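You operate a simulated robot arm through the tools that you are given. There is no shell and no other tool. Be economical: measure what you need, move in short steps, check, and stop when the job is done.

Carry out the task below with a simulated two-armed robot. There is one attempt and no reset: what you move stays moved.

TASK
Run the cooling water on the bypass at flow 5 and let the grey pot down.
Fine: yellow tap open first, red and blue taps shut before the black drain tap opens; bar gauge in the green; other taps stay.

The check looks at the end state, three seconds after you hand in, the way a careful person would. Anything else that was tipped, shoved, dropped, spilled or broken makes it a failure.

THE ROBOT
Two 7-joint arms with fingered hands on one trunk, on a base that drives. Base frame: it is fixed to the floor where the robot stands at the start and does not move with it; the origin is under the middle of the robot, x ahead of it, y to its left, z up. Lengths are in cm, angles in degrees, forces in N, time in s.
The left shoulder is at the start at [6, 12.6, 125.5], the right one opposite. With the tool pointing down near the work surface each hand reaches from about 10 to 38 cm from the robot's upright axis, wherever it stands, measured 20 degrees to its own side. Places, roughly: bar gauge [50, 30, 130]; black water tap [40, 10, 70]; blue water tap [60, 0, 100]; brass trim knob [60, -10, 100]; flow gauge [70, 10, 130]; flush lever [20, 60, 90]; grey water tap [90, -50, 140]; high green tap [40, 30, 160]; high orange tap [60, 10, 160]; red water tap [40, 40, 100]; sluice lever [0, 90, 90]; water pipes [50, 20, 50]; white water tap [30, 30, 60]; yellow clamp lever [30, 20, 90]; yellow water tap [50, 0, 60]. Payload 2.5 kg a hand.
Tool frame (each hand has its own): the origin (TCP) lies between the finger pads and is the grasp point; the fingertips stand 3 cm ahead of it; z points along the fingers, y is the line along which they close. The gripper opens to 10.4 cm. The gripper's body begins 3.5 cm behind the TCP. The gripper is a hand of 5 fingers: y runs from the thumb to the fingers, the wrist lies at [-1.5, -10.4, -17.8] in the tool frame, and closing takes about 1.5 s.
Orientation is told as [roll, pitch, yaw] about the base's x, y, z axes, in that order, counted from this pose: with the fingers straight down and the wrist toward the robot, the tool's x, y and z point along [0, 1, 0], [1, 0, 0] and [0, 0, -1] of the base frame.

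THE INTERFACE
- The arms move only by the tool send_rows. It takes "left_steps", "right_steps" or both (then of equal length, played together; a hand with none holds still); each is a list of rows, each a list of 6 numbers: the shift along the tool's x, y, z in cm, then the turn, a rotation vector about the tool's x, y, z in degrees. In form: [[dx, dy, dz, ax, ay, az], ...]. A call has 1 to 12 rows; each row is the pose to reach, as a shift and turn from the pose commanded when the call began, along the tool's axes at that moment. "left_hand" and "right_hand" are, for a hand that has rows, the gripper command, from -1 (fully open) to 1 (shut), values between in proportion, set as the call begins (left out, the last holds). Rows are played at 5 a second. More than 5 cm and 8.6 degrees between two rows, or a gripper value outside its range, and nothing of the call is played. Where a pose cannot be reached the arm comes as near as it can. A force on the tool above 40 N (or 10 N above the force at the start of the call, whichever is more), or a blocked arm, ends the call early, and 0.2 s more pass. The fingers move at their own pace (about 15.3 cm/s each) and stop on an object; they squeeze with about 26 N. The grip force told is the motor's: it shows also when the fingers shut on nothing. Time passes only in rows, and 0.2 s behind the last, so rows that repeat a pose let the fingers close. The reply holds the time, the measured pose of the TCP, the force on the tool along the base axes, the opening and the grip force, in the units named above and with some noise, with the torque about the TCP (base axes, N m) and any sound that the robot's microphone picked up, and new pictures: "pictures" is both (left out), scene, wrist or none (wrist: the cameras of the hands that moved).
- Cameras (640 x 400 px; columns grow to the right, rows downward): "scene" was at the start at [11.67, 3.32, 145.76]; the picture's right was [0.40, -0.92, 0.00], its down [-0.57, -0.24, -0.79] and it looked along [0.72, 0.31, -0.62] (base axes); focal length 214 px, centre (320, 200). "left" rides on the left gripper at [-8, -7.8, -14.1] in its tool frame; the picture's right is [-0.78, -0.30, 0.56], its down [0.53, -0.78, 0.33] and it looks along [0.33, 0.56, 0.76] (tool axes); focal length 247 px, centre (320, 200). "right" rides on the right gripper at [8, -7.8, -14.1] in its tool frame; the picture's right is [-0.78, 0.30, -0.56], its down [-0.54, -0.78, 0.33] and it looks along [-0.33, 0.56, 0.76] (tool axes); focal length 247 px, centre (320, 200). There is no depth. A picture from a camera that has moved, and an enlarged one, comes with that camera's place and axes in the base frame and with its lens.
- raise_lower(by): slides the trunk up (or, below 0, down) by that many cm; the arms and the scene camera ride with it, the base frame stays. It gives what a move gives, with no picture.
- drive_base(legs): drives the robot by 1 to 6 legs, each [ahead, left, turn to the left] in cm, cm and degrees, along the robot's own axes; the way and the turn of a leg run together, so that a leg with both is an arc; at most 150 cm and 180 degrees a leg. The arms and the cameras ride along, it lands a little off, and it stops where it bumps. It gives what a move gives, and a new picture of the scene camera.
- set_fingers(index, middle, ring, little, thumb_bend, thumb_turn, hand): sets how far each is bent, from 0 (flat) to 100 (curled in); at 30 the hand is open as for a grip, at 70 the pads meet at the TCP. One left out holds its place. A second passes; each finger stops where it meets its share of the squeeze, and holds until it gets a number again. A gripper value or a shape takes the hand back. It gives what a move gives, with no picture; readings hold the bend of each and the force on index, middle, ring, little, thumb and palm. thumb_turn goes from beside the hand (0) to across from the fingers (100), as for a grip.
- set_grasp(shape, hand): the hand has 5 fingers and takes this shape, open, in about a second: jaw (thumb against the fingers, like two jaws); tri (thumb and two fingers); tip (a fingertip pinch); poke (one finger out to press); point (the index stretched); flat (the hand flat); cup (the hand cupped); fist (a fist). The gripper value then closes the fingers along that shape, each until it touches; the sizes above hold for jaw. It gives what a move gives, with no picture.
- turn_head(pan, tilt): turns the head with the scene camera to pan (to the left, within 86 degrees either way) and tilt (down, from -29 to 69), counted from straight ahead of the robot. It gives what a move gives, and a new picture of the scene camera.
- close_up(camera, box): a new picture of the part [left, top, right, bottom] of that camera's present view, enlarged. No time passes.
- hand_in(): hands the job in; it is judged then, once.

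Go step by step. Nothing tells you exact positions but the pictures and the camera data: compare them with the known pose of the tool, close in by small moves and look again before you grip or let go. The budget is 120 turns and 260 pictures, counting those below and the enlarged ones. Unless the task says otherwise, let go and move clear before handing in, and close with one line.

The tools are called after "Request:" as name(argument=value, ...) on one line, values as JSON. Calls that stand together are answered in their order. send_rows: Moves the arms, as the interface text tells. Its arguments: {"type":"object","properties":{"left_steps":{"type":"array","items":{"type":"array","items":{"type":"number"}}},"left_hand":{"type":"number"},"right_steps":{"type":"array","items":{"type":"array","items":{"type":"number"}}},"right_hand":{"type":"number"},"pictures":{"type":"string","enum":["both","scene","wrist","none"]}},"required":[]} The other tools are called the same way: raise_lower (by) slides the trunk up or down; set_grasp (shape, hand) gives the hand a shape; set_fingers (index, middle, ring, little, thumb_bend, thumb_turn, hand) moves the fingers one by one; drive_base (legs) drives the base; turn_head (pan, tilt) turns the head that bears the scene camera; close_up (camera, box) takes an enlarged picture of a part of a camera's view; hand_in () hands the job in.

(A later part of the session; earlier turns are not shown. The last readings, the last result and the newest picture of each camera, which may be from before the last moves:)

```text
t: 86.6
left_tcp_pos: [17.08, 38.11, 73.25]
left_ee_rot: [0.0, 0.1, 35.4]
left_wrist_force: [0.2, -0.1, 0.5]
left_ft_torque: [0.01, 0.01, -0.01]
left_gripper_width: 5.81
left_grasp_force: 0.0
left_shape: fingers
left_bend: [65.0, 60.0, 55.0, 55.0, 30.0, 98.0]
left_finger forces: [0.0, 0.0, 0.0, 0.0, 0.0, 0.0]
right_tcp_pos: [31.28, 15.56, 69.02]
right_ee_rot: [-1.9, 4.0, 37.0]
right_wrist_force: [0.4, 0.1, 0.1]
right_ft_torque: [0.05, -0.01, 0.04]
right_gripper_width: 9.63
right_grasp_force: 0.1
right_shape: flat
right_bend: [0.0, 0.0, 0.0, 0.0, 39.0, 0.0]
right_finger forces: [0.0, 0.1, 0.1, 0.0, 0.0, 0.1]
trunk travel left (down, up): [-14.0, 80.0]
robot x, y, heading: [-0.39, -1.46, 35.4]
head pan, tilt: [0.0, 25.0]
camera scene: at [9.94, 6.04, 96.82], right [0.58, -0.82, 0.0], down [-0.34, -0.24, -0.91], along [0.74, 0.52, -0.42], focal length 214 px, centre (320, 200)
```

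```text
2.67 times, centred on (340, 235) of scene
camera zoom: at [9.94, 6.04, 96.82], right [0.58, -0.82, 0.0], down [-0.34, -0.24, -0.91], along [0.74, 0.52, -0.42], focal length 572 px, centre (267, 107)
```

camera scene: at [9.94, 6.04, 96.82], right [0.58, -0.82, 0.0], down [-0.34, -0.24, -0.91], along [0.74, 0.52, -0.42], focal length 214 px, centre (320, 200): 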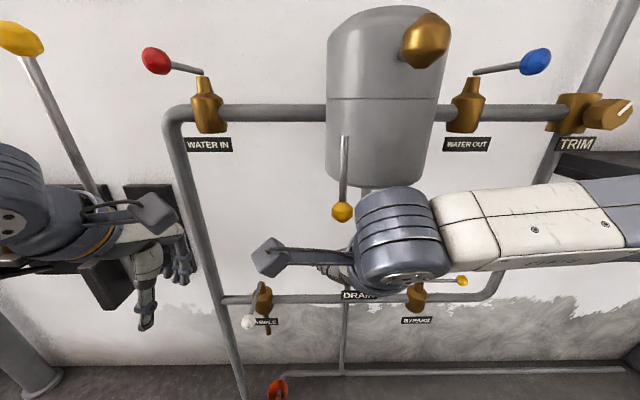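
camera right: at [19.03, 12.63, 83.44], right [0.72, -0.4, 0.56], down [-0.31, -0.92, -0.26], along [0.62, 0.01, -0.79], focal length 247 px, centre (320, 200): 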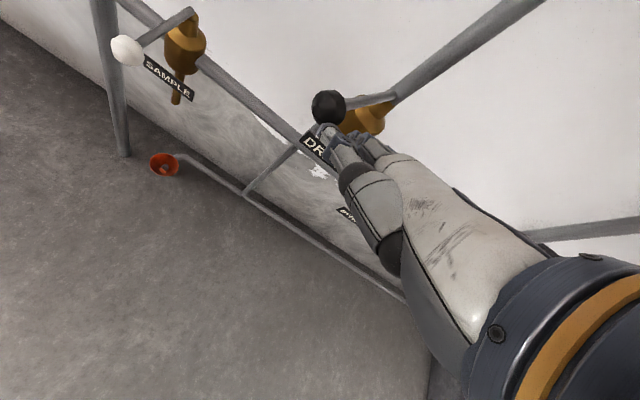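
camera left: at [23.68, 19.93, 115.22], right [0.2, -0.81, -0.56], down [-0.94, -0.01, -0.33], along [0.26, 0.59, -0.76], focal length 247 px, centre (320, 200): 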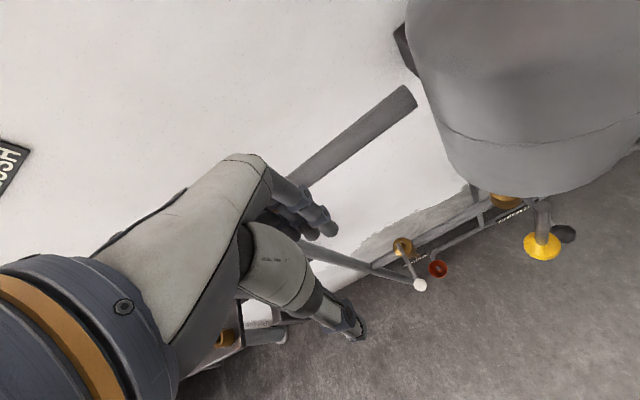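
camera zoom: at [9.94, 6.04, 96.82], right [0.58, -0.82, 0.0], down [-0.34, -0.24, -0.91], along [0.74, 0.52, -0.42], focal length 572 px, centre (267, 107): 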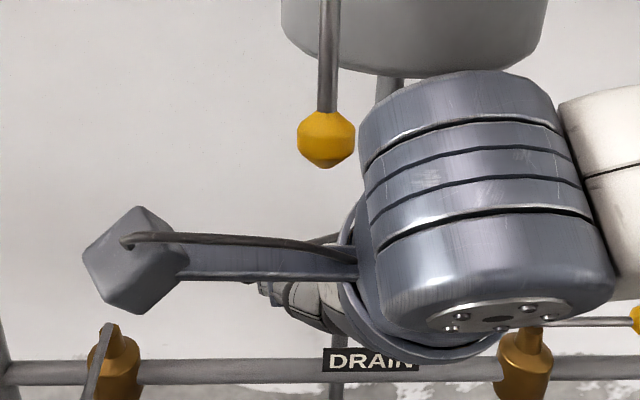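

The lever measures about 67° by the wrist camera. I'll shift 2.5 cm right to keep the wrist clear of the clamp lever, then push forward with the fingers to the stop.

Request:
send_rows(right_steps=[[-1.3, 0, 0, 0, 0, 0], [-2.5, 0, 0, 0, 0, 0], [-2.5, 1, 0, 0, 0, 0], [-2.5, 2, 0, 0, 0, 0], [-2.5, 2.8, 0, 0, 0, 0]], pictures="both")

Request:
close_up(camera="right", box=[240, 0, 480, 160])

```text
t: 87.7
left_tcp_pos: [16.89, 37.95, 73.28]
left_ee_rot: [0.0, -0.2, 35.5]
left_wrist_force: [-0.2, -0.3, 0.4]
left_ft_torque: [0.02, 0.02, 0.02]
left_gripper_width: 5.82
left_grasp_force: 0.1
left_shape: fingers
left_bend: [65.0, 60.0, 55.0, 55.0, 30.0, 98.0]
left_finger forces: [0.0, 0.1, 0.0, 0.0, 0.0, 0.1]
right_tcp_pos: [34.01, 14.62, 69.29]
right_ee_rot: [-1.8, 3.9, 37.5]
right_wrist_force: [-17.6, -15.3, 12.0]
right_ft_torque: [0.81, -1.31, -0.35]
right_gripper_width: 9.61
right_grasp_force: 0.1
right_shape: flat
right_bend: [0.0, 0.0, 0.0, 0.0, 39.0, 0.0]
right_finger forces: [0.7, 38.7, 0.0, 0.0, 0.0, 0.0]
trunk travel left (down, up): [-14.0, 80.0]
robot x, y, heading: [-0.28, -1.39, 35.3]
head pan, tilt: [0.0, 25.0]
stopped in row 5 (right hand): the force on the tool passed its limit (the readings are from after the stop); the commanded pose is now the measured one
camera scene: at [9.74, 5.87, 96.86], right [0.58, -0.82, 0.0], down [-0.34, -0.24, -0.91], along [0.74, 0.52, -0.42], focal length 214 px, centre (320, 200)
camera right: at [23.45, 17.32, 83.68], right [0.73, -0.4, 0.56], down [-0.3, -0.92, -0.26], along [0.62, 0.02, -0.79], focal length 247 px, centre (320, 200)
```

scene: 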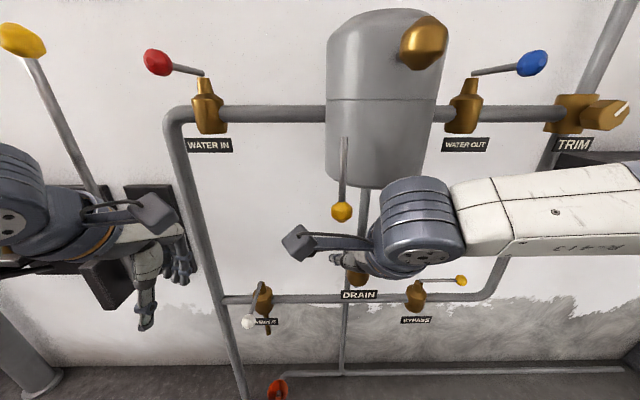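
right: 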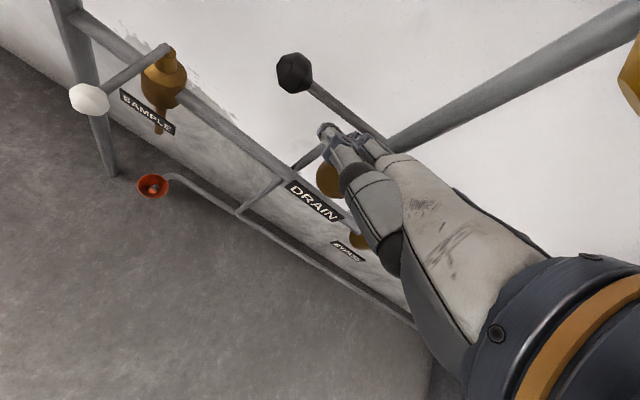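

```text
2.50 times, centred on (360, 80) of right
camera zoom: at [23.45, 17.32, 83.68], right [0.73, -0.4, 0.56], down [-0.3, -0.92, -0.26], along [0.62, 0.02, -0.79], focal length 617 px, centre (220, 500)
```

zoom: 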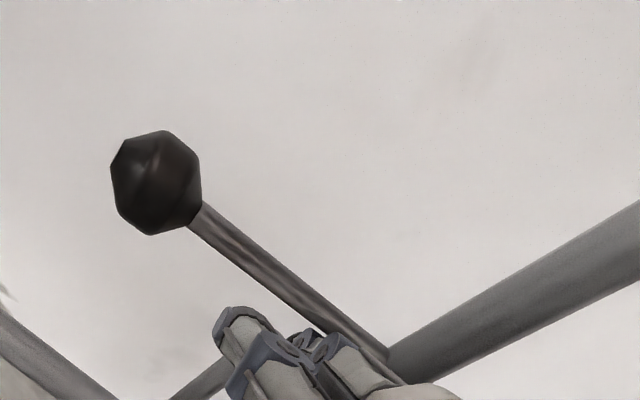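

The middle finger is now against the valve body rather than the lever (about 82°). I'll back off slightly, slide left 3 cm, and push the outer part of the lever home.

Request:
send_rows(right_steps=[[0, -1, 0, 0, 0, 0], [0, -2, 0, 0, 0, 0]], pictures="none")

Request:
drive_base(legs=[[0, 3.5, 0], [2, 0, 0]])

Request:
close_up(camera="right", box=[240, 0, 480, 160])

Request:
close_up(camera="scene", box=[260, 160, 460, 310])

```text
t: 88.3
left_tcp_pos: [16.99, 38.07, 73.37]
left_ee_rot: [0.1, 0.0, 35.4]
left_wrist_force: [-0.5, -0.8, -0.2]
left_ft_torque: [-0.02, 0.01, 0.01]
left_gripper_width: 5.82
left_grasp_force: 0.1
left_shape: fingers
left_bend: [65.0, 60.0, 55.0, 55.0, 30.0, 98.0]
left_finger forces: [0.0, 0.0, 0.0, 0.0, 0.0, 0.0]
right_tcp_pos: [32.77, 13.54, 69.18]
right_ee_rot: [-1.9, 4.0, 37.2]
right_wrist_force: [0.8, 0.9, 0.3]
right_ft_torque: [0.08, -0.1, 0.03]
right_gripper_width: 9.59
right_grasp_force: 0.1
right_shape: flat
right_bend: [0.0, 0.0, 0.0, 0.0, 39.0, 0.0]
right_finger forces: [0.1, 0.9, 0.0, 0.1, 0.0, 0.0]
trunk travel left (down, up): [-14.0, 80.0]
robot x, y, heading: [-0.41, -1.57, 35.2]
head pan, tilt: [0.0, 25.0]
```

```text
t: 89.6
left_tcp_pos: [16.57, 42.0, 73.27]
left_ee_rot: [0.1, 0.0, 35.6]
left_wrist_force: [0.1, 0.0, -0.1]
left_ft_torque: [-0.04, -0.01, 0.02]
left_gripper_width: 5.82
left_grasp_force: 0.0
left_shape: fingers
left_bend: [65.0, 60.0, 55.0, 55.0, 30.0, 98.0]
left_finger forces: [0.1, 0.0, 0.1, 0.0, 0.1, 0.1]
right_tcp_pos: [32.37, 17.45, 69.13]
right_ee_rot: [-1.9, 4.3, 37.2]
right_wrist_force: [-2.7, -1.8, -4.3]
right_ft_torque: [-0.15, 0.33, -0.11]
right_gripper_width: 9.6
right_grasp_force: 0.0
right_shape: flat
right_bend: [0.0, 1.0, 1.0, 0.0, 39.0, 0.0]
right_finger forces: [0.0, 3.9, 1.5, 0.1, 0.1, 0.0]
trunk travel left (down, up): [-14.0, 80.0]
robot x, y, heading: [-1.13, 2.34, 35.4]
head pan, tilt: [0.0, 25.0]
camera scene: at [9.53, 10.0, 96.82], right [0.58, -0.82, 0.0], down [-0.35, -0.24, -0.91], along [0.74, 0.52, -0.42], focal length 214 px, centre (320, 200)
```

scene: 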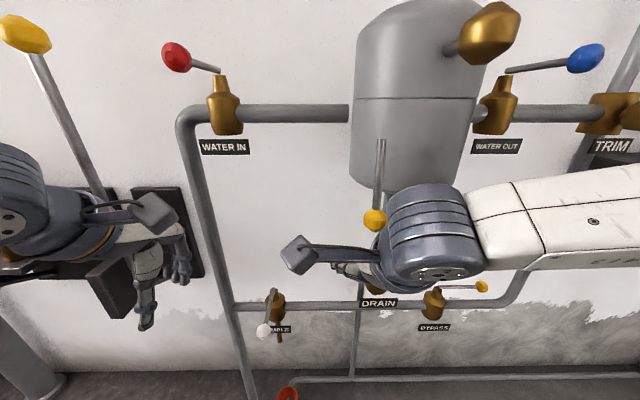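

```text
2.50 times, centred on (360, 80) of right
camera zoom: at [21.84, 20.23, 83.62], right [0.73, -0.4, 0.56], down [-0.3, -0.92, -0.26], along [0.62, 0.02, -0.79], focal length 617 px, centre (220, 500)
```

zoom: 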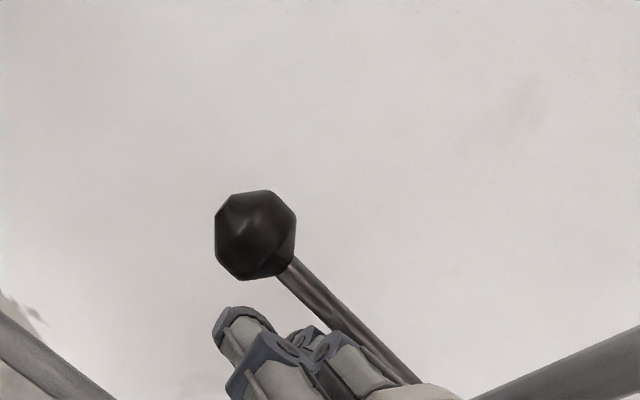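

```text
2.67 times, centred on (360, 235) of scene
camera zoom: at [9.53, 10.0, 96.82], right [0.58, -0.82, 0.0], down [-0.35, -0.24, -0.91], along [0.74, 0.52, -0.42], focal length 572 px, centre (213, 107)
```

zoom: 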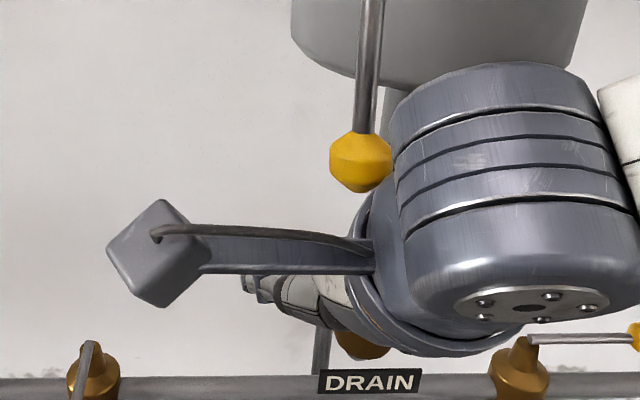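

Request:
send_rows(right_steps=[[0, 0.4, 0, 0, 0, 0], [0, 0.8, 0, 0, 0, 0], [0, 1.1, 0, 0, 0, 0]], pictures="wrist")

Request:
turn_head(pan=0, tilt=-10)

```text
t: 90.5
left_tcp_pos: [16.48, 41.98, 73.29]
left_ee_rot: [0.0, 0.0, 35.5]
left_wrist_force: [-0.2, -1.2, 0.3]
left_ft_torque: [0.01, -0.02, 0.01]
left_gripper_width: 5.83
left_grasp_force: 0.1
left_shape: fingers
left_bend: [65.0, 60.0, 55.0, 55.0, 30.0, 98.0]
left_finger forces: [0.0, 0.0, 0.1, 0.1, 0.0, 0.0]
right_tcp_pos: [32.72, 17.77, 68.91]
right_ee_rot: [-2.1, 5.0, 37.4]
right_wrist_force: [-16.3, -11.9, 2.5]
right_ft_torque: [0.2, -0.61, -0.43]
right_gripper_width: 9.6
right_grasp_force: 0.1
right_shape: flat
right_bend: [0.0, 1.0, 0.0, 0.0, 39.0, 0.0]
right_finger forces: [0.3, 6.4, 21.9, 0.0, 0.1, 0.0]
trunk travel left (down, up): [-14.0, 80.0]
robot x, y, heading: [-1.15, 2.49, 35.1]
head pan, tilt: [0.0, 25.0]
stopped in row 3 (right hand): the force on the tool passed its limit (the readings are from after the stop); the commanded pose is now the measured one
camera right: at [22.3, 20.63, 83.42], right [0.73, -0.39, 0.56], down [-0.3, -0.92, -0.25], along [0.61, 0.01, -0.79], focal length 247 px, centre (320, 200)
```

right: 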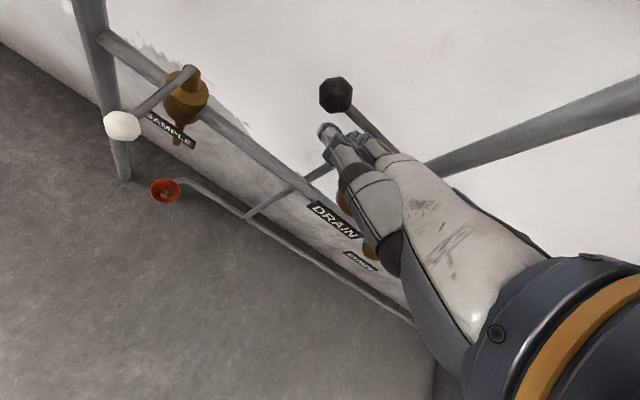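

```text
t: 91.5
left_tcp_pos: [16.47, 41.82, 73.31]
left_ee_rot: [0.0, -0.2, 35.4]
left_wrist_force: [0.4, 0.0, -0.2]
left_ft_torque: [0.0, 0.04, -0.02]
left_gripper_width: 5.8
left_grasp_force: 0.0
left_shape: fingers
left_bend: [65.0, 60.0, 55.0, 55.0, 30.0, 98.0]
left_finger forces: [0.0, 0.0, 0.0, 0.1, 0.1, 0.1]
right_tcp_pos: [32.78, 17.89, 68.94]
right_ee_rot: [-2.0, 4.7, 37.5]
right_wrist_force: [-22.9, -18.9, 3.2]
right_ft_torque: [0.7, -1.17, -0.56]
right_gripper_width: 9.58
right_grasp_force: 0.0
right_shape: flat
right_bend: [0.0, 1.0, 0.0, 0.0, 39.0, 0.0]
right_finger forces: [1.6, 7.4, 27.7, 0.1, 0.0, 0.0]
trunk travel left (down, up): [-14.0, 80.0]
robot x, y, heading: [-1.32, 2.22, 35.4]
head pan, tilt: [0.0, -10.0]
camera scene: at [8.7, 9.4, 102.41], right [0.58, -0.82, 0.0], down [0.14, 0.1, -0.98], along [0.8, 0.57, 0.18], focal length 214 px, centre (320, 200)
```

scene: 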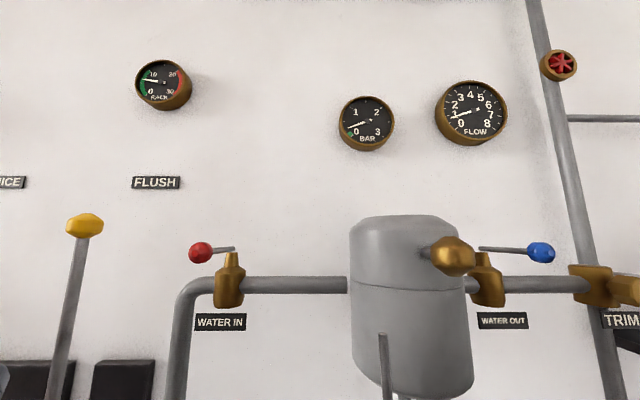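

The bar needle is falling toward zero and the lever is firmly at its stop, so the drain is open. I'll back the hand straight out.

Request:
send_rows(right_steps=[[0, -1.5, 0, 0, 0, 0], [0, -3, 0, 0, 0, 0]], pictures="none")

Request:
drive_base(legs=[[-15, 0, 0]])

Request:
turn_head(pan=0, tilt=8)

Request:
close_up(camera="scene", box=[330, 90, 490, 190])

Request:
close_up(camera="scene", box=[200, 200, 520, 400])

```text
t: 92.1
left_tcp_pos: [16.64, 41.98, 73.26]
left_ee_rot: [0.1, 0.1, 35.4]
left_wrist_force: [-0.3, 0.6, 1.2]
left_ft_torque: [-0.03, -0.01, 0.05]
left_gripper_width: 5.81
left_grasp_force: 0.1
left_shape: fingers
left_bend: [65.0, 60.0, 55.0, 55.0, 30.0, 98.0]
left_finger forces: [0.0, 0.1, 0.0, 0.1, 0.0, 0.0]
right_tcp_pos: [30.61, 16.18, 69.22]
right_ee_rot: [-1.9, 4.6, 37.3]
right_wrist_force: [-0.5, -0.6, 0.1]
right_ft_torque: [0.0, 0.01, 0.03]
right_gripper_width: 9.6
right_grasp_force: 0.1
right_shape: flat
right_bend: [0.0, 0.0, 0.0, 0.0, 39.0, 0.0]
right_finger forces: [0.0, 0.1, 0.1, 0.1, 0.1, 0.0]
trunk travel left (down, up): [-14.0, 80.0]
robot x, y, heading: [-0.81, 2.77, 35.3]
head pan, tilt: [0.0, -10.0]
```

```text
t: 93.4
left_tcp_pos: [4.55, 33.47, 73.18]
left_ee_rot: [0.0, -0.1, 35.3]
left_wrist_force: [0.3, 0.6, 0.1]
left_ft_torque: [-0.01, 0.01, -0.01]
left_gripper_width: 5.83
left_grasp_force: 0.2
left_shape: fingers
left_bend: [65.0, 60.0, 55.0, 55.0, 30.0, 98.0]
left_finger forces: [0.0, 0.1, 0.0, 0.0, 0.0, 0.1]
right_tcp_pos: [18.46, 7.42, 69.24]
right_ee_rot: [-2.0, 4.8, 37.4]
right_wrist_force: [-0.2, -0.6, 0.2]
right_ft_torque: [-0.05, 0.01, 0.02]
right_gripper_width: 9.59
right_grasp_force: 0.0
right_shape: flat
right_bend: [0.0, 0.0, 0.0, 0.0, 39.0, 0.0]
right_finger forces: [0.0, 0.0, 0.0, 0.1, 0.0, 0.1]
trunk travel left (down, up): [-14.0, 80.0]
robot x, y, heading: [-13.41, -6.32, 35.2]
head pan, tilt: [0.0, -10.0]
camera scene: at [-3.29, 0.92, 102.38], right [0.58, -0.82, 0.0], down [0.14, 0.1, -0.98], along [0.8, 0.57, 0.17], focal length 214 px, centre (320, 200)
```

scene: 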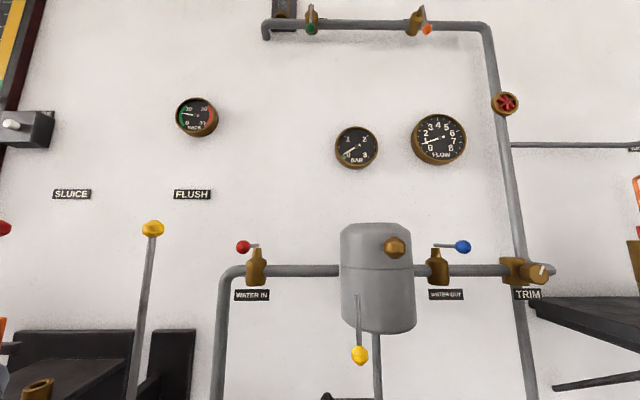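

```text
t: 94.2
left_tcp_pos: [4.47, 33.43, 73.1]
left_ee_rot: [0.1, 0.0, 35.3]
left_wrist_force: [0.6, 0.3, 0.4]
left_ft_torque: [0.01, -0.02, 0.02]
left_gripper_width: 5.82
left_grasp_force: 0.0
left_shape: fingers
left_bend: [65.0, 60.0, 55.0, 55.0, 30.0, 98.0]
left_finger forces: [0.0, 0.0, 0.0, 0.1, 0.0, 0.1]
right_tcp_pos: [18.39, 7.49, 69.23]
right_ee_rot: [-2.0, 4.7, 37.4]
right_wrist_force: [-0.3, -0.1, 0.6]
right_ft_torque: [-0.04, -0.02, -0.01]
right_gripper_width: 9.63
right_grasp_force: 0.1
right_shape: flat
right_bend: [0.0, 0.0, 0.0, 0.0, 39.0, 0.0]
right_finger forces: [0.1, 0.0, 0.0, 0.0, 0.0, 0.0]
trunk travel left (down, up): [-14.0, 80.0]
robot x, y, heading: [-13.44, -6.33, 35.8]
head pan, tilt: [0.0, 8.0]
camera scene: at [-2.62, 1.4, 99.59], right [0.58, -0.82, 0.0], down [-0.11, -0.08, -0.99], along [0.81, 0.57, -0.14], focal length 214 px, centre (320, 200)
```

scene: 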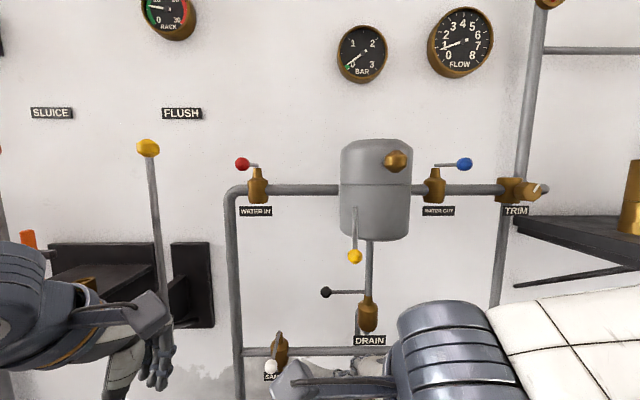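

```text
4.00 times, centred on (410, 140) of scene
camera zoom: at [-2.62, 1.4, 99.59], right [0.58, -0.82, 0.0], down [-0.11, -0.08, -0.99], along [0.81, 0.57, -0.14], focal length 858 px, centre (-40, 440)
```

zoom: 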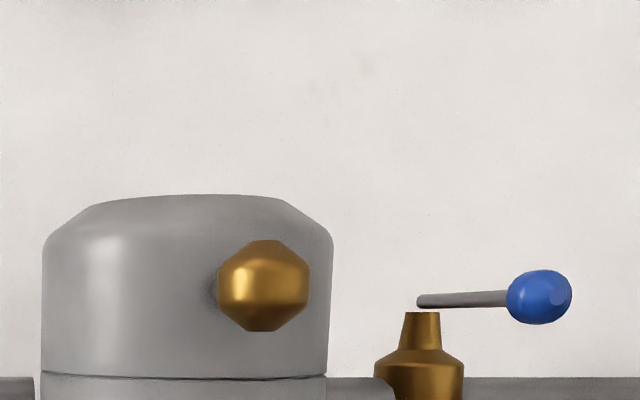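

```text
2.00 times, centred on (360, 300) of scene
camera zoom: at [-2.62, 1.4, 99.59], right [0.58, -0.82, 0.0], down [-0.11, -0.08, -0.99], along [0.81, 0.57, -0.14], focal length 429 px, centre (240, 0)
```

zoom: 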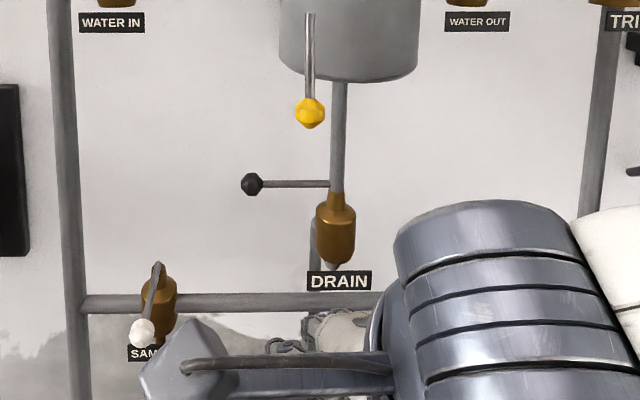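

The drain is fully open and the bar needle is at the green. Next comes the trim knob, at about (u42, n43, z96) facing the robot. I'll raise the trunk, slide right, and look at it closely.

Request:
raise_lower(by=31)

Request:
drive_base(legs=[[0, -28, 0]])

Request:
turn_head(pan=-20, tilt=25)

Request:
close_up(camera="scene", box=[300, 160, 460, 260])

```text
t: 97.3
left_tcp_pos: [4.5, 33.47, 104.2]
left_ee_rot: [0.0, 0.0, 35.3]
left_wrist_force: [-0.4, 0.4, 0.0]
left_ft_torque: [-0.01, 0.04, -0.02]
left_gripper_width: 5.79
left_grasp_force: 0.0
left_shape: fingers
left_bend: [65.0, 60.0, 55.0, 55.0, 30.0, 98.0]
left_finger forces: [0.1, 0.1, 0.0, 0.1, 0.0, 0.0]
right_tcp_pos: [18.54, 7.55, 100.17]
right_ee_rot: [-1.9, 4.6, 37.4]
right_wrist_force: [0.0, 0.1, 0.0]
right_ft_torque: [-0.01, 0.01, 0.03]
right_gripper_width: 9.6
right_grasp_force: 0.1
right_shape: flat
right_bend: [0.0, 0.0, 0.0, 0.0, 39.0, 0.0]
right_finger forces: [0.0, 0.1, 0.0, 0.1, 0.0, 0.0]
trunk travel left (down, up): [-45.0, 49.0]
robot x, y, heading: [-13.08, -6.02, 35.3]
head pan, tilt: [0.0, 8.0]
```

```text
t: 99.3
left_tcp_pos: [20.7, 10.6, 104.3]
left_ee_rot: [0.0, 0.0, 35.4]
left_wrist_force: [0.1, -0.6, 0.3]
left_ft_torque: [0.0, -0.01, 0.01]
left_gripper_width: 5.82
left_grasp_force: 0.1
left_shape: fingers
left_bend: [65.0, 60.0, 55.0, 55.0, 30.0, 98.0]
left_finger forces: [0.0, 0.0, 0.0, 0.0, 0.1, 0.0]
right_tcp_pos: [34.58, -15.41, 100.28]
right_ee_rot: [-1.9, 4.7, 37.3]
right_wrist_force: [-0.5, 0.0, -0.2]
right_ft_torque: [-0.02, 0.04, 0.0]
right_gripper_width: 9.61
right_grasp_force: 0.1
right_shape: flat
right_bend: [0.0, 0.0, 0.0, 0.0, 39.0, 0.0]
right_finger forces: [0.1, 0.0, 0.0, 0.1, 0.0, 0.0]
trunk travel left (down, up): [-45.0, 49.0]
robot x, y, heading: [2.76, -28.89, 35.3]
head pan, tilt: [0.0, 8.0]
camera scene: at [13.51, -21.44, 130.58], right [0.58, -0.82, 0.0], down [-0.11, -0.08, -0.99], along [0.81, 0.57, -0.14], focal length 214 px, centre (320, 200)
```

scene: 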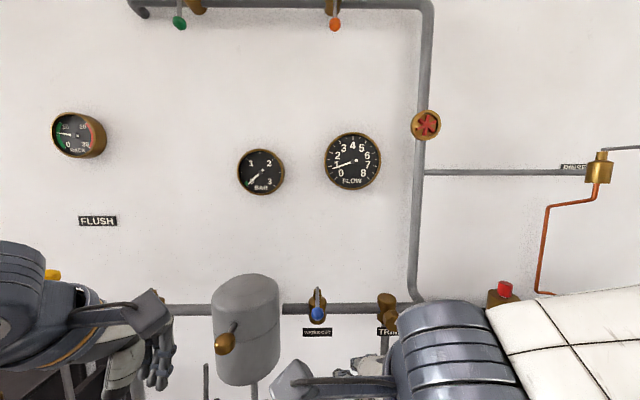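

```text
t: 100.1
left_tcp_pos: [20.7, 10.7, 104.22]
left_ee_rot: [0.0, 0.0, 35.5]
left_wrist_force: [-1.1, -0.6, -0.1]
left_ft_torque: [0.01, 0.04, 0.02]
left_gripper_width: 5.82
left_grasp_force: 0.1
left_shape: fingers
left_bend: [65.0, 60.0, 55.0, 55.0, 30.0, 98.0]
left_finger forces: [0.0, 0.0, 0.1, 0.0, 0.0, 0.1]
right_tcp_pos: [34.49, -15.2, 100.21]
right_ee_rot: [-2.0, 4.7, 37.4]
right_wrist_force: [-0.1, 0.2, -0.8]
right_ft_torque: [-0.01, -0.05, 0.0]
right_gripper_width: 9.61
right_grasp_force: 0.0
right_shape: flat
right_bend: [0.0, 0.0, 0.0, 0.0, 39.0, 0.0]
right_finger forces: [0.1, 0.1, 0.1, 0.0, 0.0, 0.1]
trunk travel left (down, up): [-45.0, 49.0]
robot x, y, heading: [3.22, -28.61, 35.1]
head pan, tilt: [-20.0, 25.0]
camera scene: at [14.82, -24.33, 127.83], right [0.26, -0.96, 0.0], down [-0.41, -0.11, -0.91], along [0.87, 0.24, -0.42], focal length 214 px, centre (320, 200)
```

scene: 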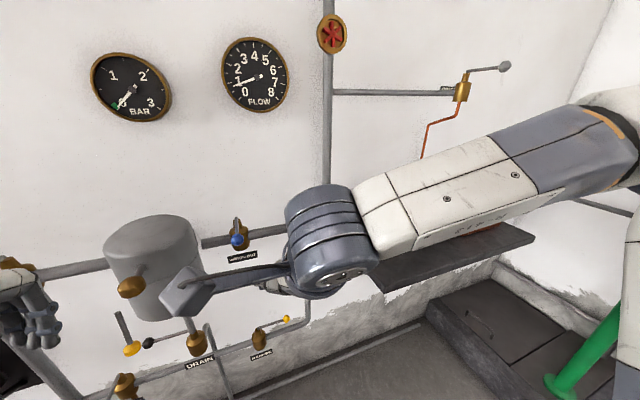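

```text
4.00 times, centred on (380, 210) of scene
camera zoom: at [14.82, -24.33, 127.83], right [0.26, -0.96, 0.0], down [-0.41, -0.11, -0.91], along [0.87, 0.24, -0.42], focal length 858 px, centre (80, 160)
```

zoom: 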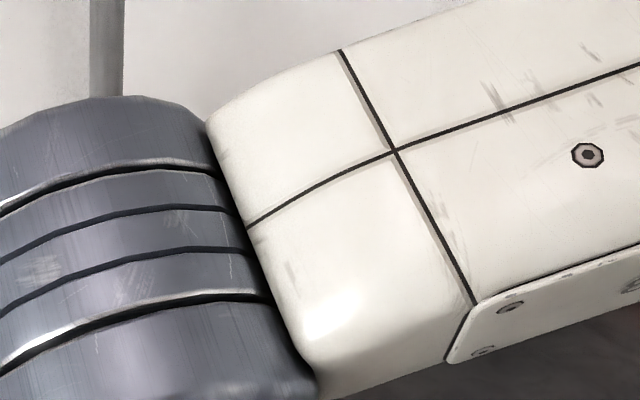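

My arm hides the trim from here. I'll try pitching the right hand up so its fingers point forward at the wall, the natural pose for turning that knob, here in free space.

Request:
set_grasp(hand="right", shape="jaw")

Request:
send_rows(right_steps=[[0, 0, 0, -8, 0, 0], [0, 0, 0, -16, 0, 0], [0, 0, 0, -24, 0, 0], [0, 0, 0, -32, 0, 0], [0, 0, 0, -40, 0, 0], [0, 0, 0, -48, 0, 0], [0, 0, 0, -56, 0, 0], [0, 0, 0, -64, 0, 0], [0, 0, 0, -72, 0, 0]], pictures="both")

```text
t: 101.0
left_tcp_pos: [20.6, 10.65, 104.3]
left_ee_rot: [0.0, 0.1, 35.4]
left_wrist_force: [0.2, 0.2, 0.5]
left_ft_torque: [0.0, -0.03, 0.02]
left_gripper_width: 5.82
left_grasp_force: 0.1
left_shape: fingers
left_bend: [65.0, 60.0, 55.0, 55.0, 30.0, 98.0]
left_finger forces: [0.1, 0.0, 0.1, 0.0, 0.0, 0.0]
right_tcp_pos: [34.5, -15.36, 100.17]
right_ee_rot: [-2.0, 4.7, 37.3]
right_wrist_force: [-0.3, -0.3, -0.5]
right_ft_torque: [0.0, -0.03, 0.0]
right_gripper_width: 10.38
right_grasp_force: 0.1
right_shape: jaw
right_bend: [30.0, 30.0, 30.0, 30.0, 30.0, 97.0]
right_finger forces: [0.0, 0.1, 0.0, 0.0, 0.1, 0.0]
trunk travel left (down, up): [-45.0, 49.0]
robot x, y, heading: [2.86, -28.8, 35.3]
head pan, tilt: [-20.0, 25.0]
```

```text
t: 103.0
left_tcp_pos: [20.56, 10.6, 104.2]
left_ee_rot: [0.0, -0.1, 35.4]
left_wrist_force: [0.4, 0.7, -0.3]
left_ft_torque: [-0.04, 0.01, 0.02]
left_gripper_width: 5.81
left_grasp_force: 0.1
left_shape: fingers
left_bend: [65.0, 60.0, 55.0, 55.0, 30.0, 98.0]
left_finger forces: [0.0, 0.0, 0.1, 0.1, 0.0, 0.0]
right_tcp_pos: [44.34, -9.78, 108.12]
right_ee_rot: [-3.6, -58.1, 40.0]
right_wrist_force: [-0.1, 0.1, 0.6]
right_ft_torque: [-0.01, -0.01, -0.03]
right_gripper_width: 10.4
right_grasp_force: 0.1
right_shape: jaw
right_bend: [30.0, 30.0, 30.0, 30.0, 30.0, 97.0]
right_finger forces: [0.1, 0.1, 0.1, 0.0, 0.0, 0.0]
right hand out of reach, approached as far as the arm can: row 3, 4, 5, 6, 7, 8, 9
trunk travel left (down, up): [-45.0, 49.0]
robot x, y, heading: [3.06, -29.18, 35.1]
head pan, tilt: [-20.0, 25.0]
camera scene: at [14.84, -24.33, 127.82], right [0.26, -0.96, 0.0], down [-0.41, -0.11, -0.91], along [0.87, 0.24, -0.42], focal length 214 px, centre (320, 200)
camera right: at [26.7, -13.01, 108.64], right [0.2, -0.8, 0.57], down [0.24, -0.52, -0.82], along [0.95, 0.3, 0.08], focal length 247 px, centre (320, 200)
```

scene: 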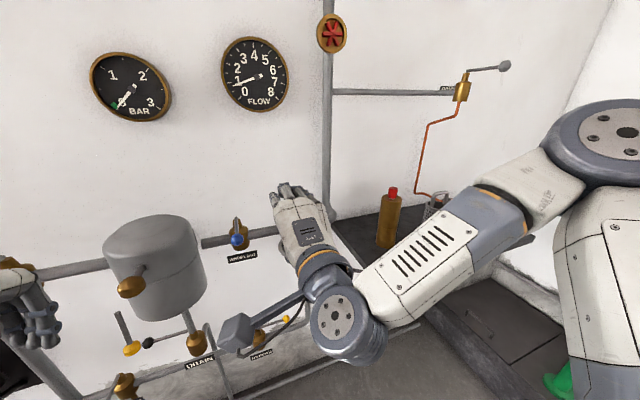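
right: 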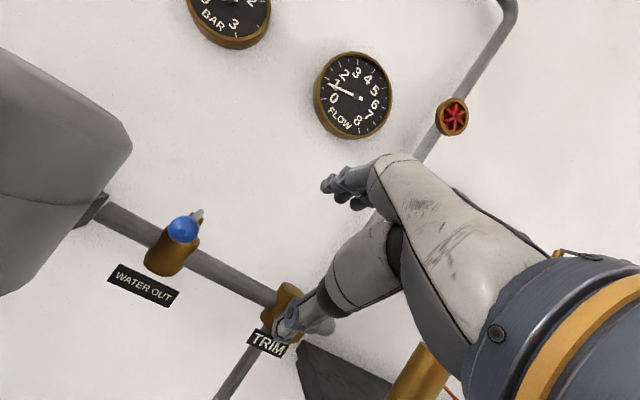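

That works: the hand now points mostly forward. I'll continue pitching toward level, allowing some forward reach.

Request:
send_rows(right_steps=[[0, -1, 1, -8, 0, 0], [0, -2, 2, -16, 0, 0], [0, -3, 3, -24, 0, 0], [0, -4, 3, -31, 0, 0]], pictures="both")

```text
t: 104.0
left_tcp_pos: [20.6, 10.58, 104.27]
left_ee_rot: [0.0, -0.1, 35.5]
left_wrist_force: [-0.2, -0.4, -0.9]
left_ft_torque: [0.01, -0.02, 0.0]
left_gripper_width: 5.8
left_grasp_force: 0.1
left_shape: fingers
left_bend: [65.0, 60.0, 55.0, 55.0, 30.0, 98.0]
left_finger forces: [0.0, 0.0, 0.1, 0.0, 0.0, 0.0]
right_tcp_pos: [39.68, -13.06, 125.67]
right_ee_rot: [-16.3, -85.7, 52.1]
right_wrist_force: [-0.4, -0.7, 0.1]
right_ft_torque: [-0.01, 0.01, -0.02]
right_gripper_width: 10.41
right_grasp_force: 0.1
right_shape: jaw
right_bend: [30.0, 30.0, 30.0, 30.0, 30.0, 97.0]
right_finger forces: [0.1, 0.0, 0.1, 0.0, 0.0, 0.0]
right hand out of reach, approached as far as the arm can: row 1, 2, 3, 4
trunk travel left (down, up): [-45.0, 49.0]
robot x, y, heading: [2.91, -29.04, 35.1]
head pan, tilt: [-20.0, 25.0]
camera scene: at [14.64, -24.45, 127.85], right [0.26, -0.96, 0.0], down [-0.41, -0.11, -0.91], along [0.88, 0.24, -0.42], focal length 214 px, centre (320, 200)
camera right: at [23.13, -15.15, 118.74], right [0.02, -0.94, 0.35], down [0.55, -0.29, -0.79], along [0.84, 0.2, 0.51], focal length 247 px, centre (320, 200)
```

scene: 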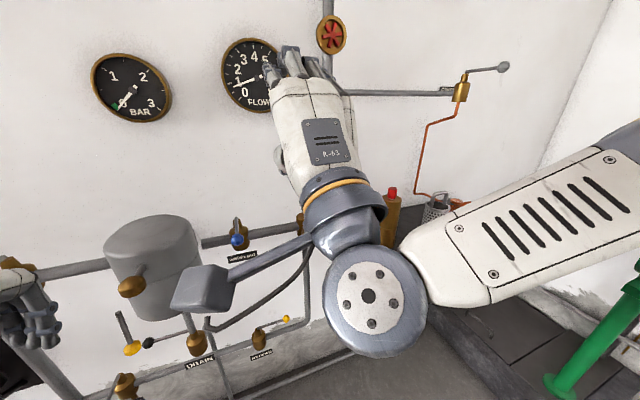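
right: 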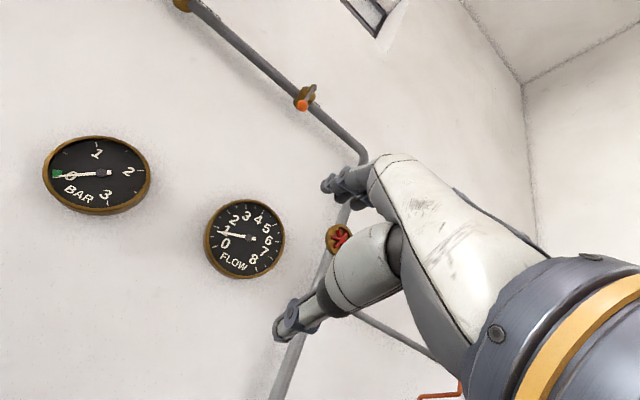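

The tool now points straight at the wall with fingers above and thumb below, ideal for the knob. Before lowering I'll tuck the left hand low and close to my body so it stays clear of the pot and taps.

Request:
drive_base(legs=[[-6, 0, 0]])

Request:
send_rows(left_steps=[[0, 0, 4.5, 0, 0, 0], [0, 0, 9, 0, 0, 0], [0, 0, 13.5, 0, 0, 0], [0, 0, 18, 0, 0, 0], [0, -2, 22, 0, 0, 0], [0, -5, 24, 0, 0, 0], [0, -8, 25, 0, 0, 0], [0, -11, 25, 0, 0, 0]], pictures="none")

Request:
raise_lower(by=-28)

Request:
turn_head(pan=0, tilt=20)

```text
t: 105.0
left_tcp_pos: [15.67, 7.22, 104.29]
left_ee_rot: [0.0, 0.0, 35.4]
left_wrist_force: [-0.2, -1.4, -0.3]
left_ft_torque: [0.04, 0.02, -0.01]
left_gripper_width: 5.83
left_grasp_force: 0.1
left_shape: fingers
left_bend: [65.0, 60.0, 55.0, 55.0, 30.0, 98.0]
left_finger forces: [0.0, 0.0, 0.2, 0.1, 0.1, 0.0]
right_tcp_pos: [34.85, -16.42, 125.39]
right_ee_rot: [-15.8, -85.6, 51.4]
right_wrist_force: [-0.3, -0.1, 0.1]
right_ft_torque: [-0.04, -0.02, 0.02]
right_gripper_width: 10.4
right_grasp_force: 0.0
right_shape: jaw
right_bend: [30.0, 30.0, 30.0, 30.0, 30.0, 97.0]
right_finger forces: [0.0, 0.1, 0.1, 0.0, 0.1, 0.0]
trunk travel left (down, up): [-45.0, 49.0]
robot x, y, heading: [-2.17, -32.25, 35.2]
head pan, tilt: [-20.0, 25.0]
camera scene: at [9.9, -27.81, 127.83], right [0.26, -0.96, 0.0], down [-0.41, -0.11, -0.91], along [0.87, 0.24, -0.42], focal length 214 px, centre (320, 200)
```

scene: 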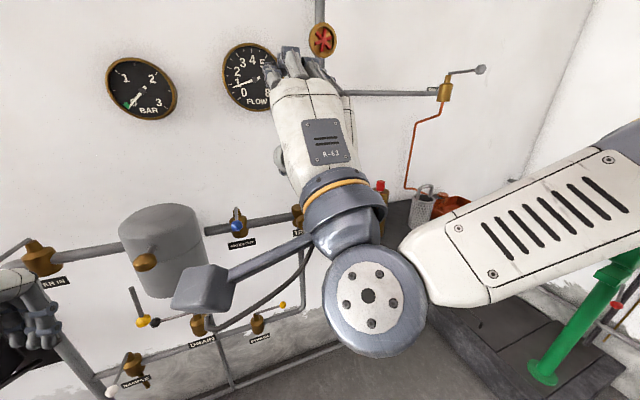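

```text
t: 106.8
left_tcp_pos: [8.94, 5.63, 75.84]
left_ee_rot: [-0.2, 0.0, 35.3]
left_wrist_force: [0.2, 0.0, -0.4]
left_ft_torque: [-0.02, 0.04, -0.01]
left_gripper_width: 5.79
left_grasp_force: 0.0
left_shape: fingers
left_bend: [65.0, 60.0, 55.0, 55.0, 30.0, 98.0]
left_finger forces: [0.0, 0.1, 0.0, 0.0, 0.0, 0.0]
left hand out of reach, approached as far as the arm can: row 6, 7, 8
right_tcp_pos: [34.95, -16.39, 125.51]
right_ee_rot: [-15.6, -85.6, 51.5]
right_wrist_force: [0.3, -0.3, -0.8]
right_ft_torque: [0.01, 0.0, 0.05]
right_gripper_width: 10.4
right_grasp_force: 0.0
right_shape: jaw
right_bend: [30.0, 30.0, 30.0, 30.0, 30.0, 97.0]
right_finger forces: [0.0, 0.0, 0.0, 0.0, 0.1, 0.0]
trunk travel left (down, up): [-45.0, 49.0]
robot x, y, heading: [-1.74, -32.49, 35.0]
head pan, tilt: [-20.0, 25.0]
```

```text
t: 109.6
left_tcp_pos: [8.96, 5.73, 47.78]
left_ee_rot: [-0.1, 0.0, 35.3]
left_wrist_force: [-0.1, 0.0, 0.1]
left_ft_torque: [-0.04, 0.03, 0.05]
left_gripper_width: 5.81
left_grasp_force: 0.1
left_shape: fingers
left_bend: [65.0, 60.0, 55.0, 55.0, 30.0, 98.0]
left_finger forces: [0.0, 0.1, 0.1, 0.0, 0.1, 0.1]
right_tcp_pos: [34.91, -16.4, 97.51]
right_ee_rot: [-15.7, -85.6, 51.4]
right_wrist_force: [0.2, 0.0, 0.4]
right_ft_torque: [0.02, -0.01, 0.01]
right_gripper_width: 10.42
right_grasp_force: 0.1
right_shape: jaw
right_bend: [30.0, 30.0, 30.0, 30.0, 30.0, 97.0]
right_finger forces: [0.0, 0.0, 0.0, 0.0, 0.0, 0.2]
trunk travel left (down, up): [-17.0, 77.0]
robot x, y, heading: [-1.82, -32.47, 35.3]
head pan, tilt: [-20.0, 25.0]
```

```text
t: 110.4
left_tcp_pos: [8.98, 5.73, 47.93]
left_ee_rot: [0.0, -0.1, 35.3]
left_wrist_force: [0.2, -0.3, 0.6]
left_ft_torque: [0.01, -0.01, -0.03]
left_gripper_width: 5.8
left_grasp_force: 0.0
left_shape: fingers
left_bend: [65.0, 60.0, 55.0, 55.0, 30.0, 98.0]
left_finger forces: [0.1, 0.0, 0.0, 0.0, 0.0, 0.0]
right_tcp_pos: [34.86, -16.32, 97.47]
right_ee_rot: [-15.6, -85.5, 51.3]
right_wrist_force: [-0.8, -0.3, 0.3]
right_ft_torque: [0.0, -0.01, -0.01]
right_gripper_width: 10.41
right_grasp_force: 0.1
right_shape: jaw
right_bend: [30.0, 30.0, 30.0, 30.0, 30.0, 97.0]
right_finger forces: [0.0, 0.0, 0.0, 0.0, 0.1, 0.1]
trunk travel left (down, up): [-17.0, 77.0]
robot x, y, heading: [-2.19, -32.76, 35.2]
head pan, tilt: [0.0, 20.0]
camera scene: at [8.66, -24.83, 100.63], right [0.58, -0.82, 0.0], down [-0.28, -0.2, -0.94], along [0.77, 0.54, -0.34], focal length 214 px, centre (320, 200)
```

scene: 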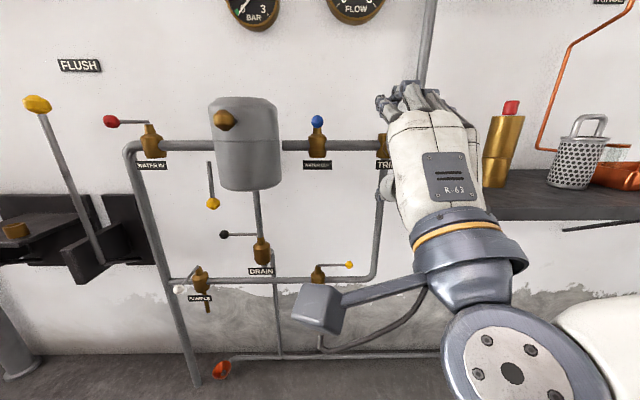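

Height is about right (z 97.5 vs knob 96). I'll slide right 8.5 to line up with the knob and view it with the wrist camera.

Request:
drive_base(legs=[[0, -8.5, 0]])

Request:
close_up(camera="right", box=[0, 0, 640, 400])

```text
t: 111.5
left_tcp_pos: [13.83, -1.11, 47.88]
left_ee_rot: [-0.2, 0.0, 35.3]
left_wrist_force: [-0.4, 1.0, -0.3]
left_ft_torque: [-0.02, 0.03, 0.0]
left_gripper_width: 5.83
left_grasp_force: 0.2
left_shape: fingers
left_bend: [65.0, 60.0, 55.0, 55.0, 30.0, 98.0]
left_finger forces: [0.0, 0.0, 0.0, 0.1, 0.0, 0.0]
right_tcp_pos: [39.78, -23.22, 97.58]
right_ee_rot: [-15.8, -85.5, 51.5]
right_wrist_force: [-0.2, 0.6, -0.6]
right_ft_torque: [-0.02, -0.01, 0.02]
right_gripper_width: 10.41
right_grasp_force: 0.0
right_shape: jaw
right_bend: [30.0, 30.0, 30.0, 30.0, 30.0, 97.0]
right_finger forces: [0.1, 0.0, 0.1, 0.0, 0.0, 0.0]
trunk travel left (down, up): [-17.0, 77.0]
robot x, y, heading: [3.24, -39.15, 35.2]
head pan, tilt: [0.0, 20.0]
camera scene: at [13.51, -31.71, 100.63], right [0.58, -0.82, 0.0], down [-0.28, -0.2, -0.94], along [0.77, 0.54, -0.34], focal length 214 px, centre (320, 200)
```

scene: 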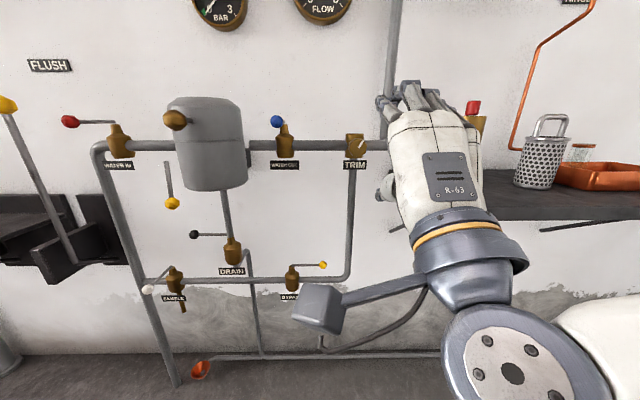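

```text
1.00 times, centred on (320, 200) of right
camera zoom: at [23.29, -25.36, 90.66], right [0.02, -0.94, 0.35], down [0.54, -0.29, -0.79], along [0.84, 0.21, 0.5], focal length 247 px, centre (320, 200)
```

zoom: 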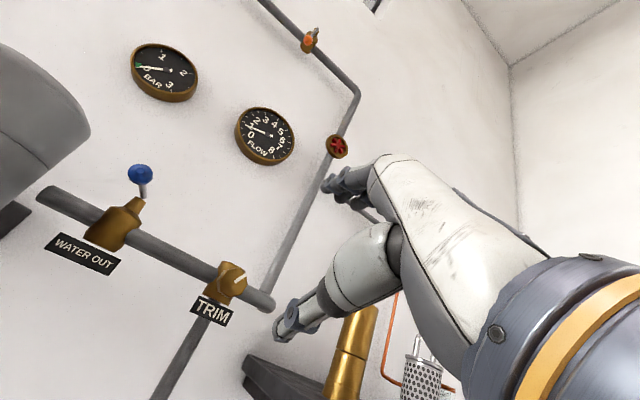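

Request:
close_up(camera="scene", box=[320, 120, 400, 170])

Request:
close_up(camera="right", box=[160, 240, 320, 340])

Request:
close_up(camera="right", box=[120, 30, 320, 180])

```text
8.00 times, centred on (360, 145) of scene
camera zoom: at [13.51, -31.71, 100.63], right [0.58, -0.82, 0.0], down [-0.28, -0.2, -0.94], along [0.77, 0.54, -0.34], focal length 1716 px, centre (0, 640)
```

zoom: 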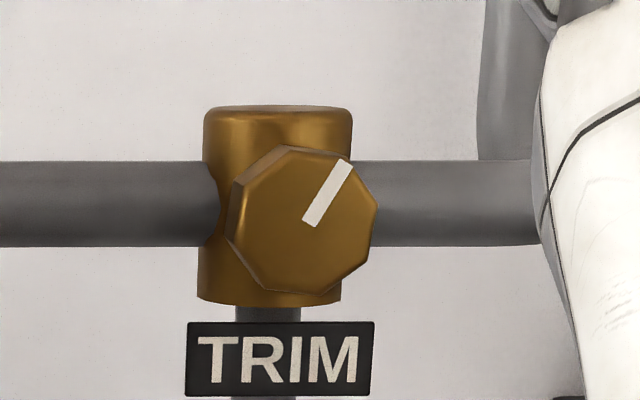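

```text
4.00 times, centred on (240, 290) of right
camera zoom: at [23.29, -25.36, 90.66], right [0.02, -0.94, 0.35], down [0.54, -0.29, -0.79], along [0.84, 0.21, 0.5], focal length 988 px, centre (640, -160)
```

zoom: 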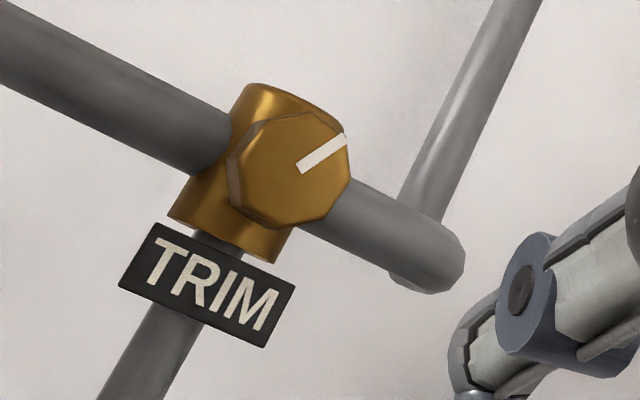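

```text
2.67 times, centred on (220, 105) of right
camera zoom: at [23.29, -25.36, 90.66], right [0.02, -0.94, 0.35], down [0.54, -0.29, -0.79], along [0.84, 0.21, 0.5], focal length 659 px, centre (587, 453)
```

zoom: 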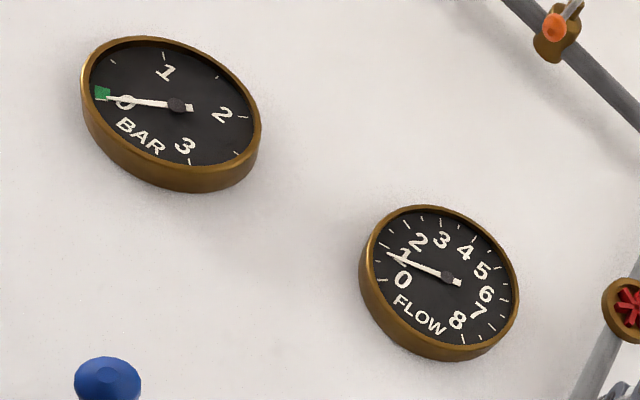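

The trim knob is a 4.3 cm octagon with face centre near (u42.6, n44.3, z95) and its pointer at 1 o'clock. I'll extend the arm first, which keeps the elbow back from the shelf, and check the pose.

Request:
send_rows(right_steps=[[0, -0.5, 3, 0, 0, 0], [-0.3, -1, 6, 0, 0, 0], [-0.6, -1.7, 9, 0, 0, 0], [-0.6, -1.9, 10, 0, 0, 0]], right_hand=-0.3, pictures="scene")

Request:
turn_head(pan=-50, tilt=30)

```text
t: 112.5
left_tcp_pos: [13.86, -1.2, 47.78]
left_ee_rot: [-0.1, -0.1, 35.3]
left_wrist_force: [0.2, 0.2, 1.0]
left_ft_torque: [-0.02, -0.02, 0.04]
left_gripper_width: 5.81
left_grasp_force: 0.0
left_shape: fingers
left_bend: [65.0, 60.0, 55.0, 55.0, 30.0, 98.0]
left_finger forces: [0.0, 0.0, 0.1, 0.0, 0.0, 0.1]
right_tcp_pos: [41.57, -21.86, 99.64]
right_ee_rot: [-14.0, -85.3, 49.5]
right_wrist_force: [-0.3, 0.1, -0.2]
right_ft_torque: [0.0, 0.02, 0.0]
right_gripper_width: 6.78
right_grasp_force: 0.1
right_shape: jaw
right_bend: [28.0, 39.0, 35.0, 36.0, 62.0, 100.0]
right_finger forces: [0.1, 0.1, 0.0, 0.0, 0.0, 0.0]
right hand out of reach, approached as far as the arm can: row 1, 2, 3, 4
trunk travel left (down, up): [-17.0, 77.0]
robot x, y, heading: [2.99, -39.87, 35.0]
head pan, tilt: [0.0, 20.0]
camera scene: at [13.52, -31.72, 100.63], right [0.58, -0.82, 0.0], down [-0.28, -0.2, -0.94], along [0.77, 0.54, -0.34], focal length 214 px, centre (320, 200)
```

scene: 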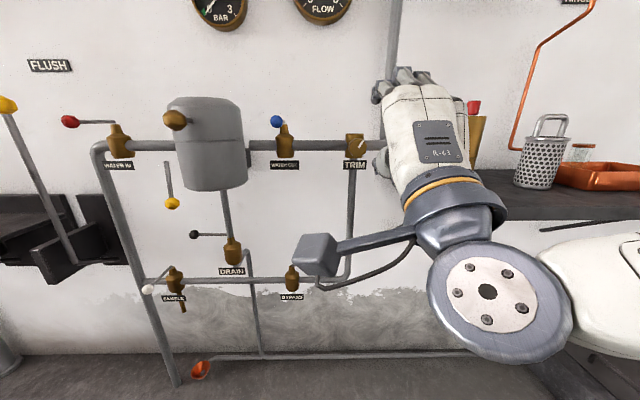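

```text
t: 113.7
left_tcp_pos: [13.84, -1.19, 47.83]
left_ee_rot: [-0.1, 0.0, 35.3]
left_wrist_force: [-0.1, -0.1, -0.3]
left_ft_torque: [-0.02, 0.0, 0.0]
left_gripper_width: 5.81
left_grasp_force: 0.0
left_shape: fingers
left_bend: [65.0, 60.0, 55.0, 55.0, 30.0, 98.0]
left_finger forces: [0.0, 0.0, 0.0, 0.1, 0.1, 0.0]
right_tcp_pos: [41.56, -21.77, 99.64]
right_ee_rot: [-14.0, -85.2, 49.6]
right_wrist_force: [-0.2, -0.1, -0.1]
right_ft_torque: [0.02, -0.02, 0.0]
right_gripper_width: 6.81
right_grasp_force: 0.1
right_shape: jaw
right_bend: [28.0, 39.0, 35.0, 36.0, 62.0, 100.0]
right_finger forces: [0.0, 0.1, 0.0, 0.0, 0.1, 0.0]
trunk travel left (down, up): [-17.0, 77.0]
robot x, y, heading: [2.73, -39.58, 35.0]
head pan, tilt: [-50.0, 30.0]
camera scene: at [14.65, -39.39, 99.03], right [-0.25, -0.97, 0.0], down [-0.48, 0.13, -0.87], along [0.84, -0.22, -0.5], focal length 214 px, centre (320, 200)
```

scene: 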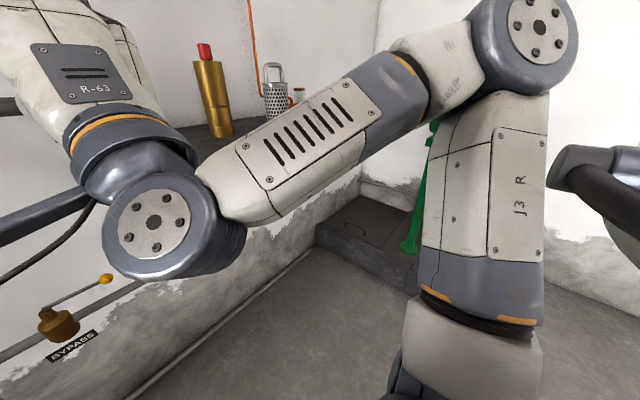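

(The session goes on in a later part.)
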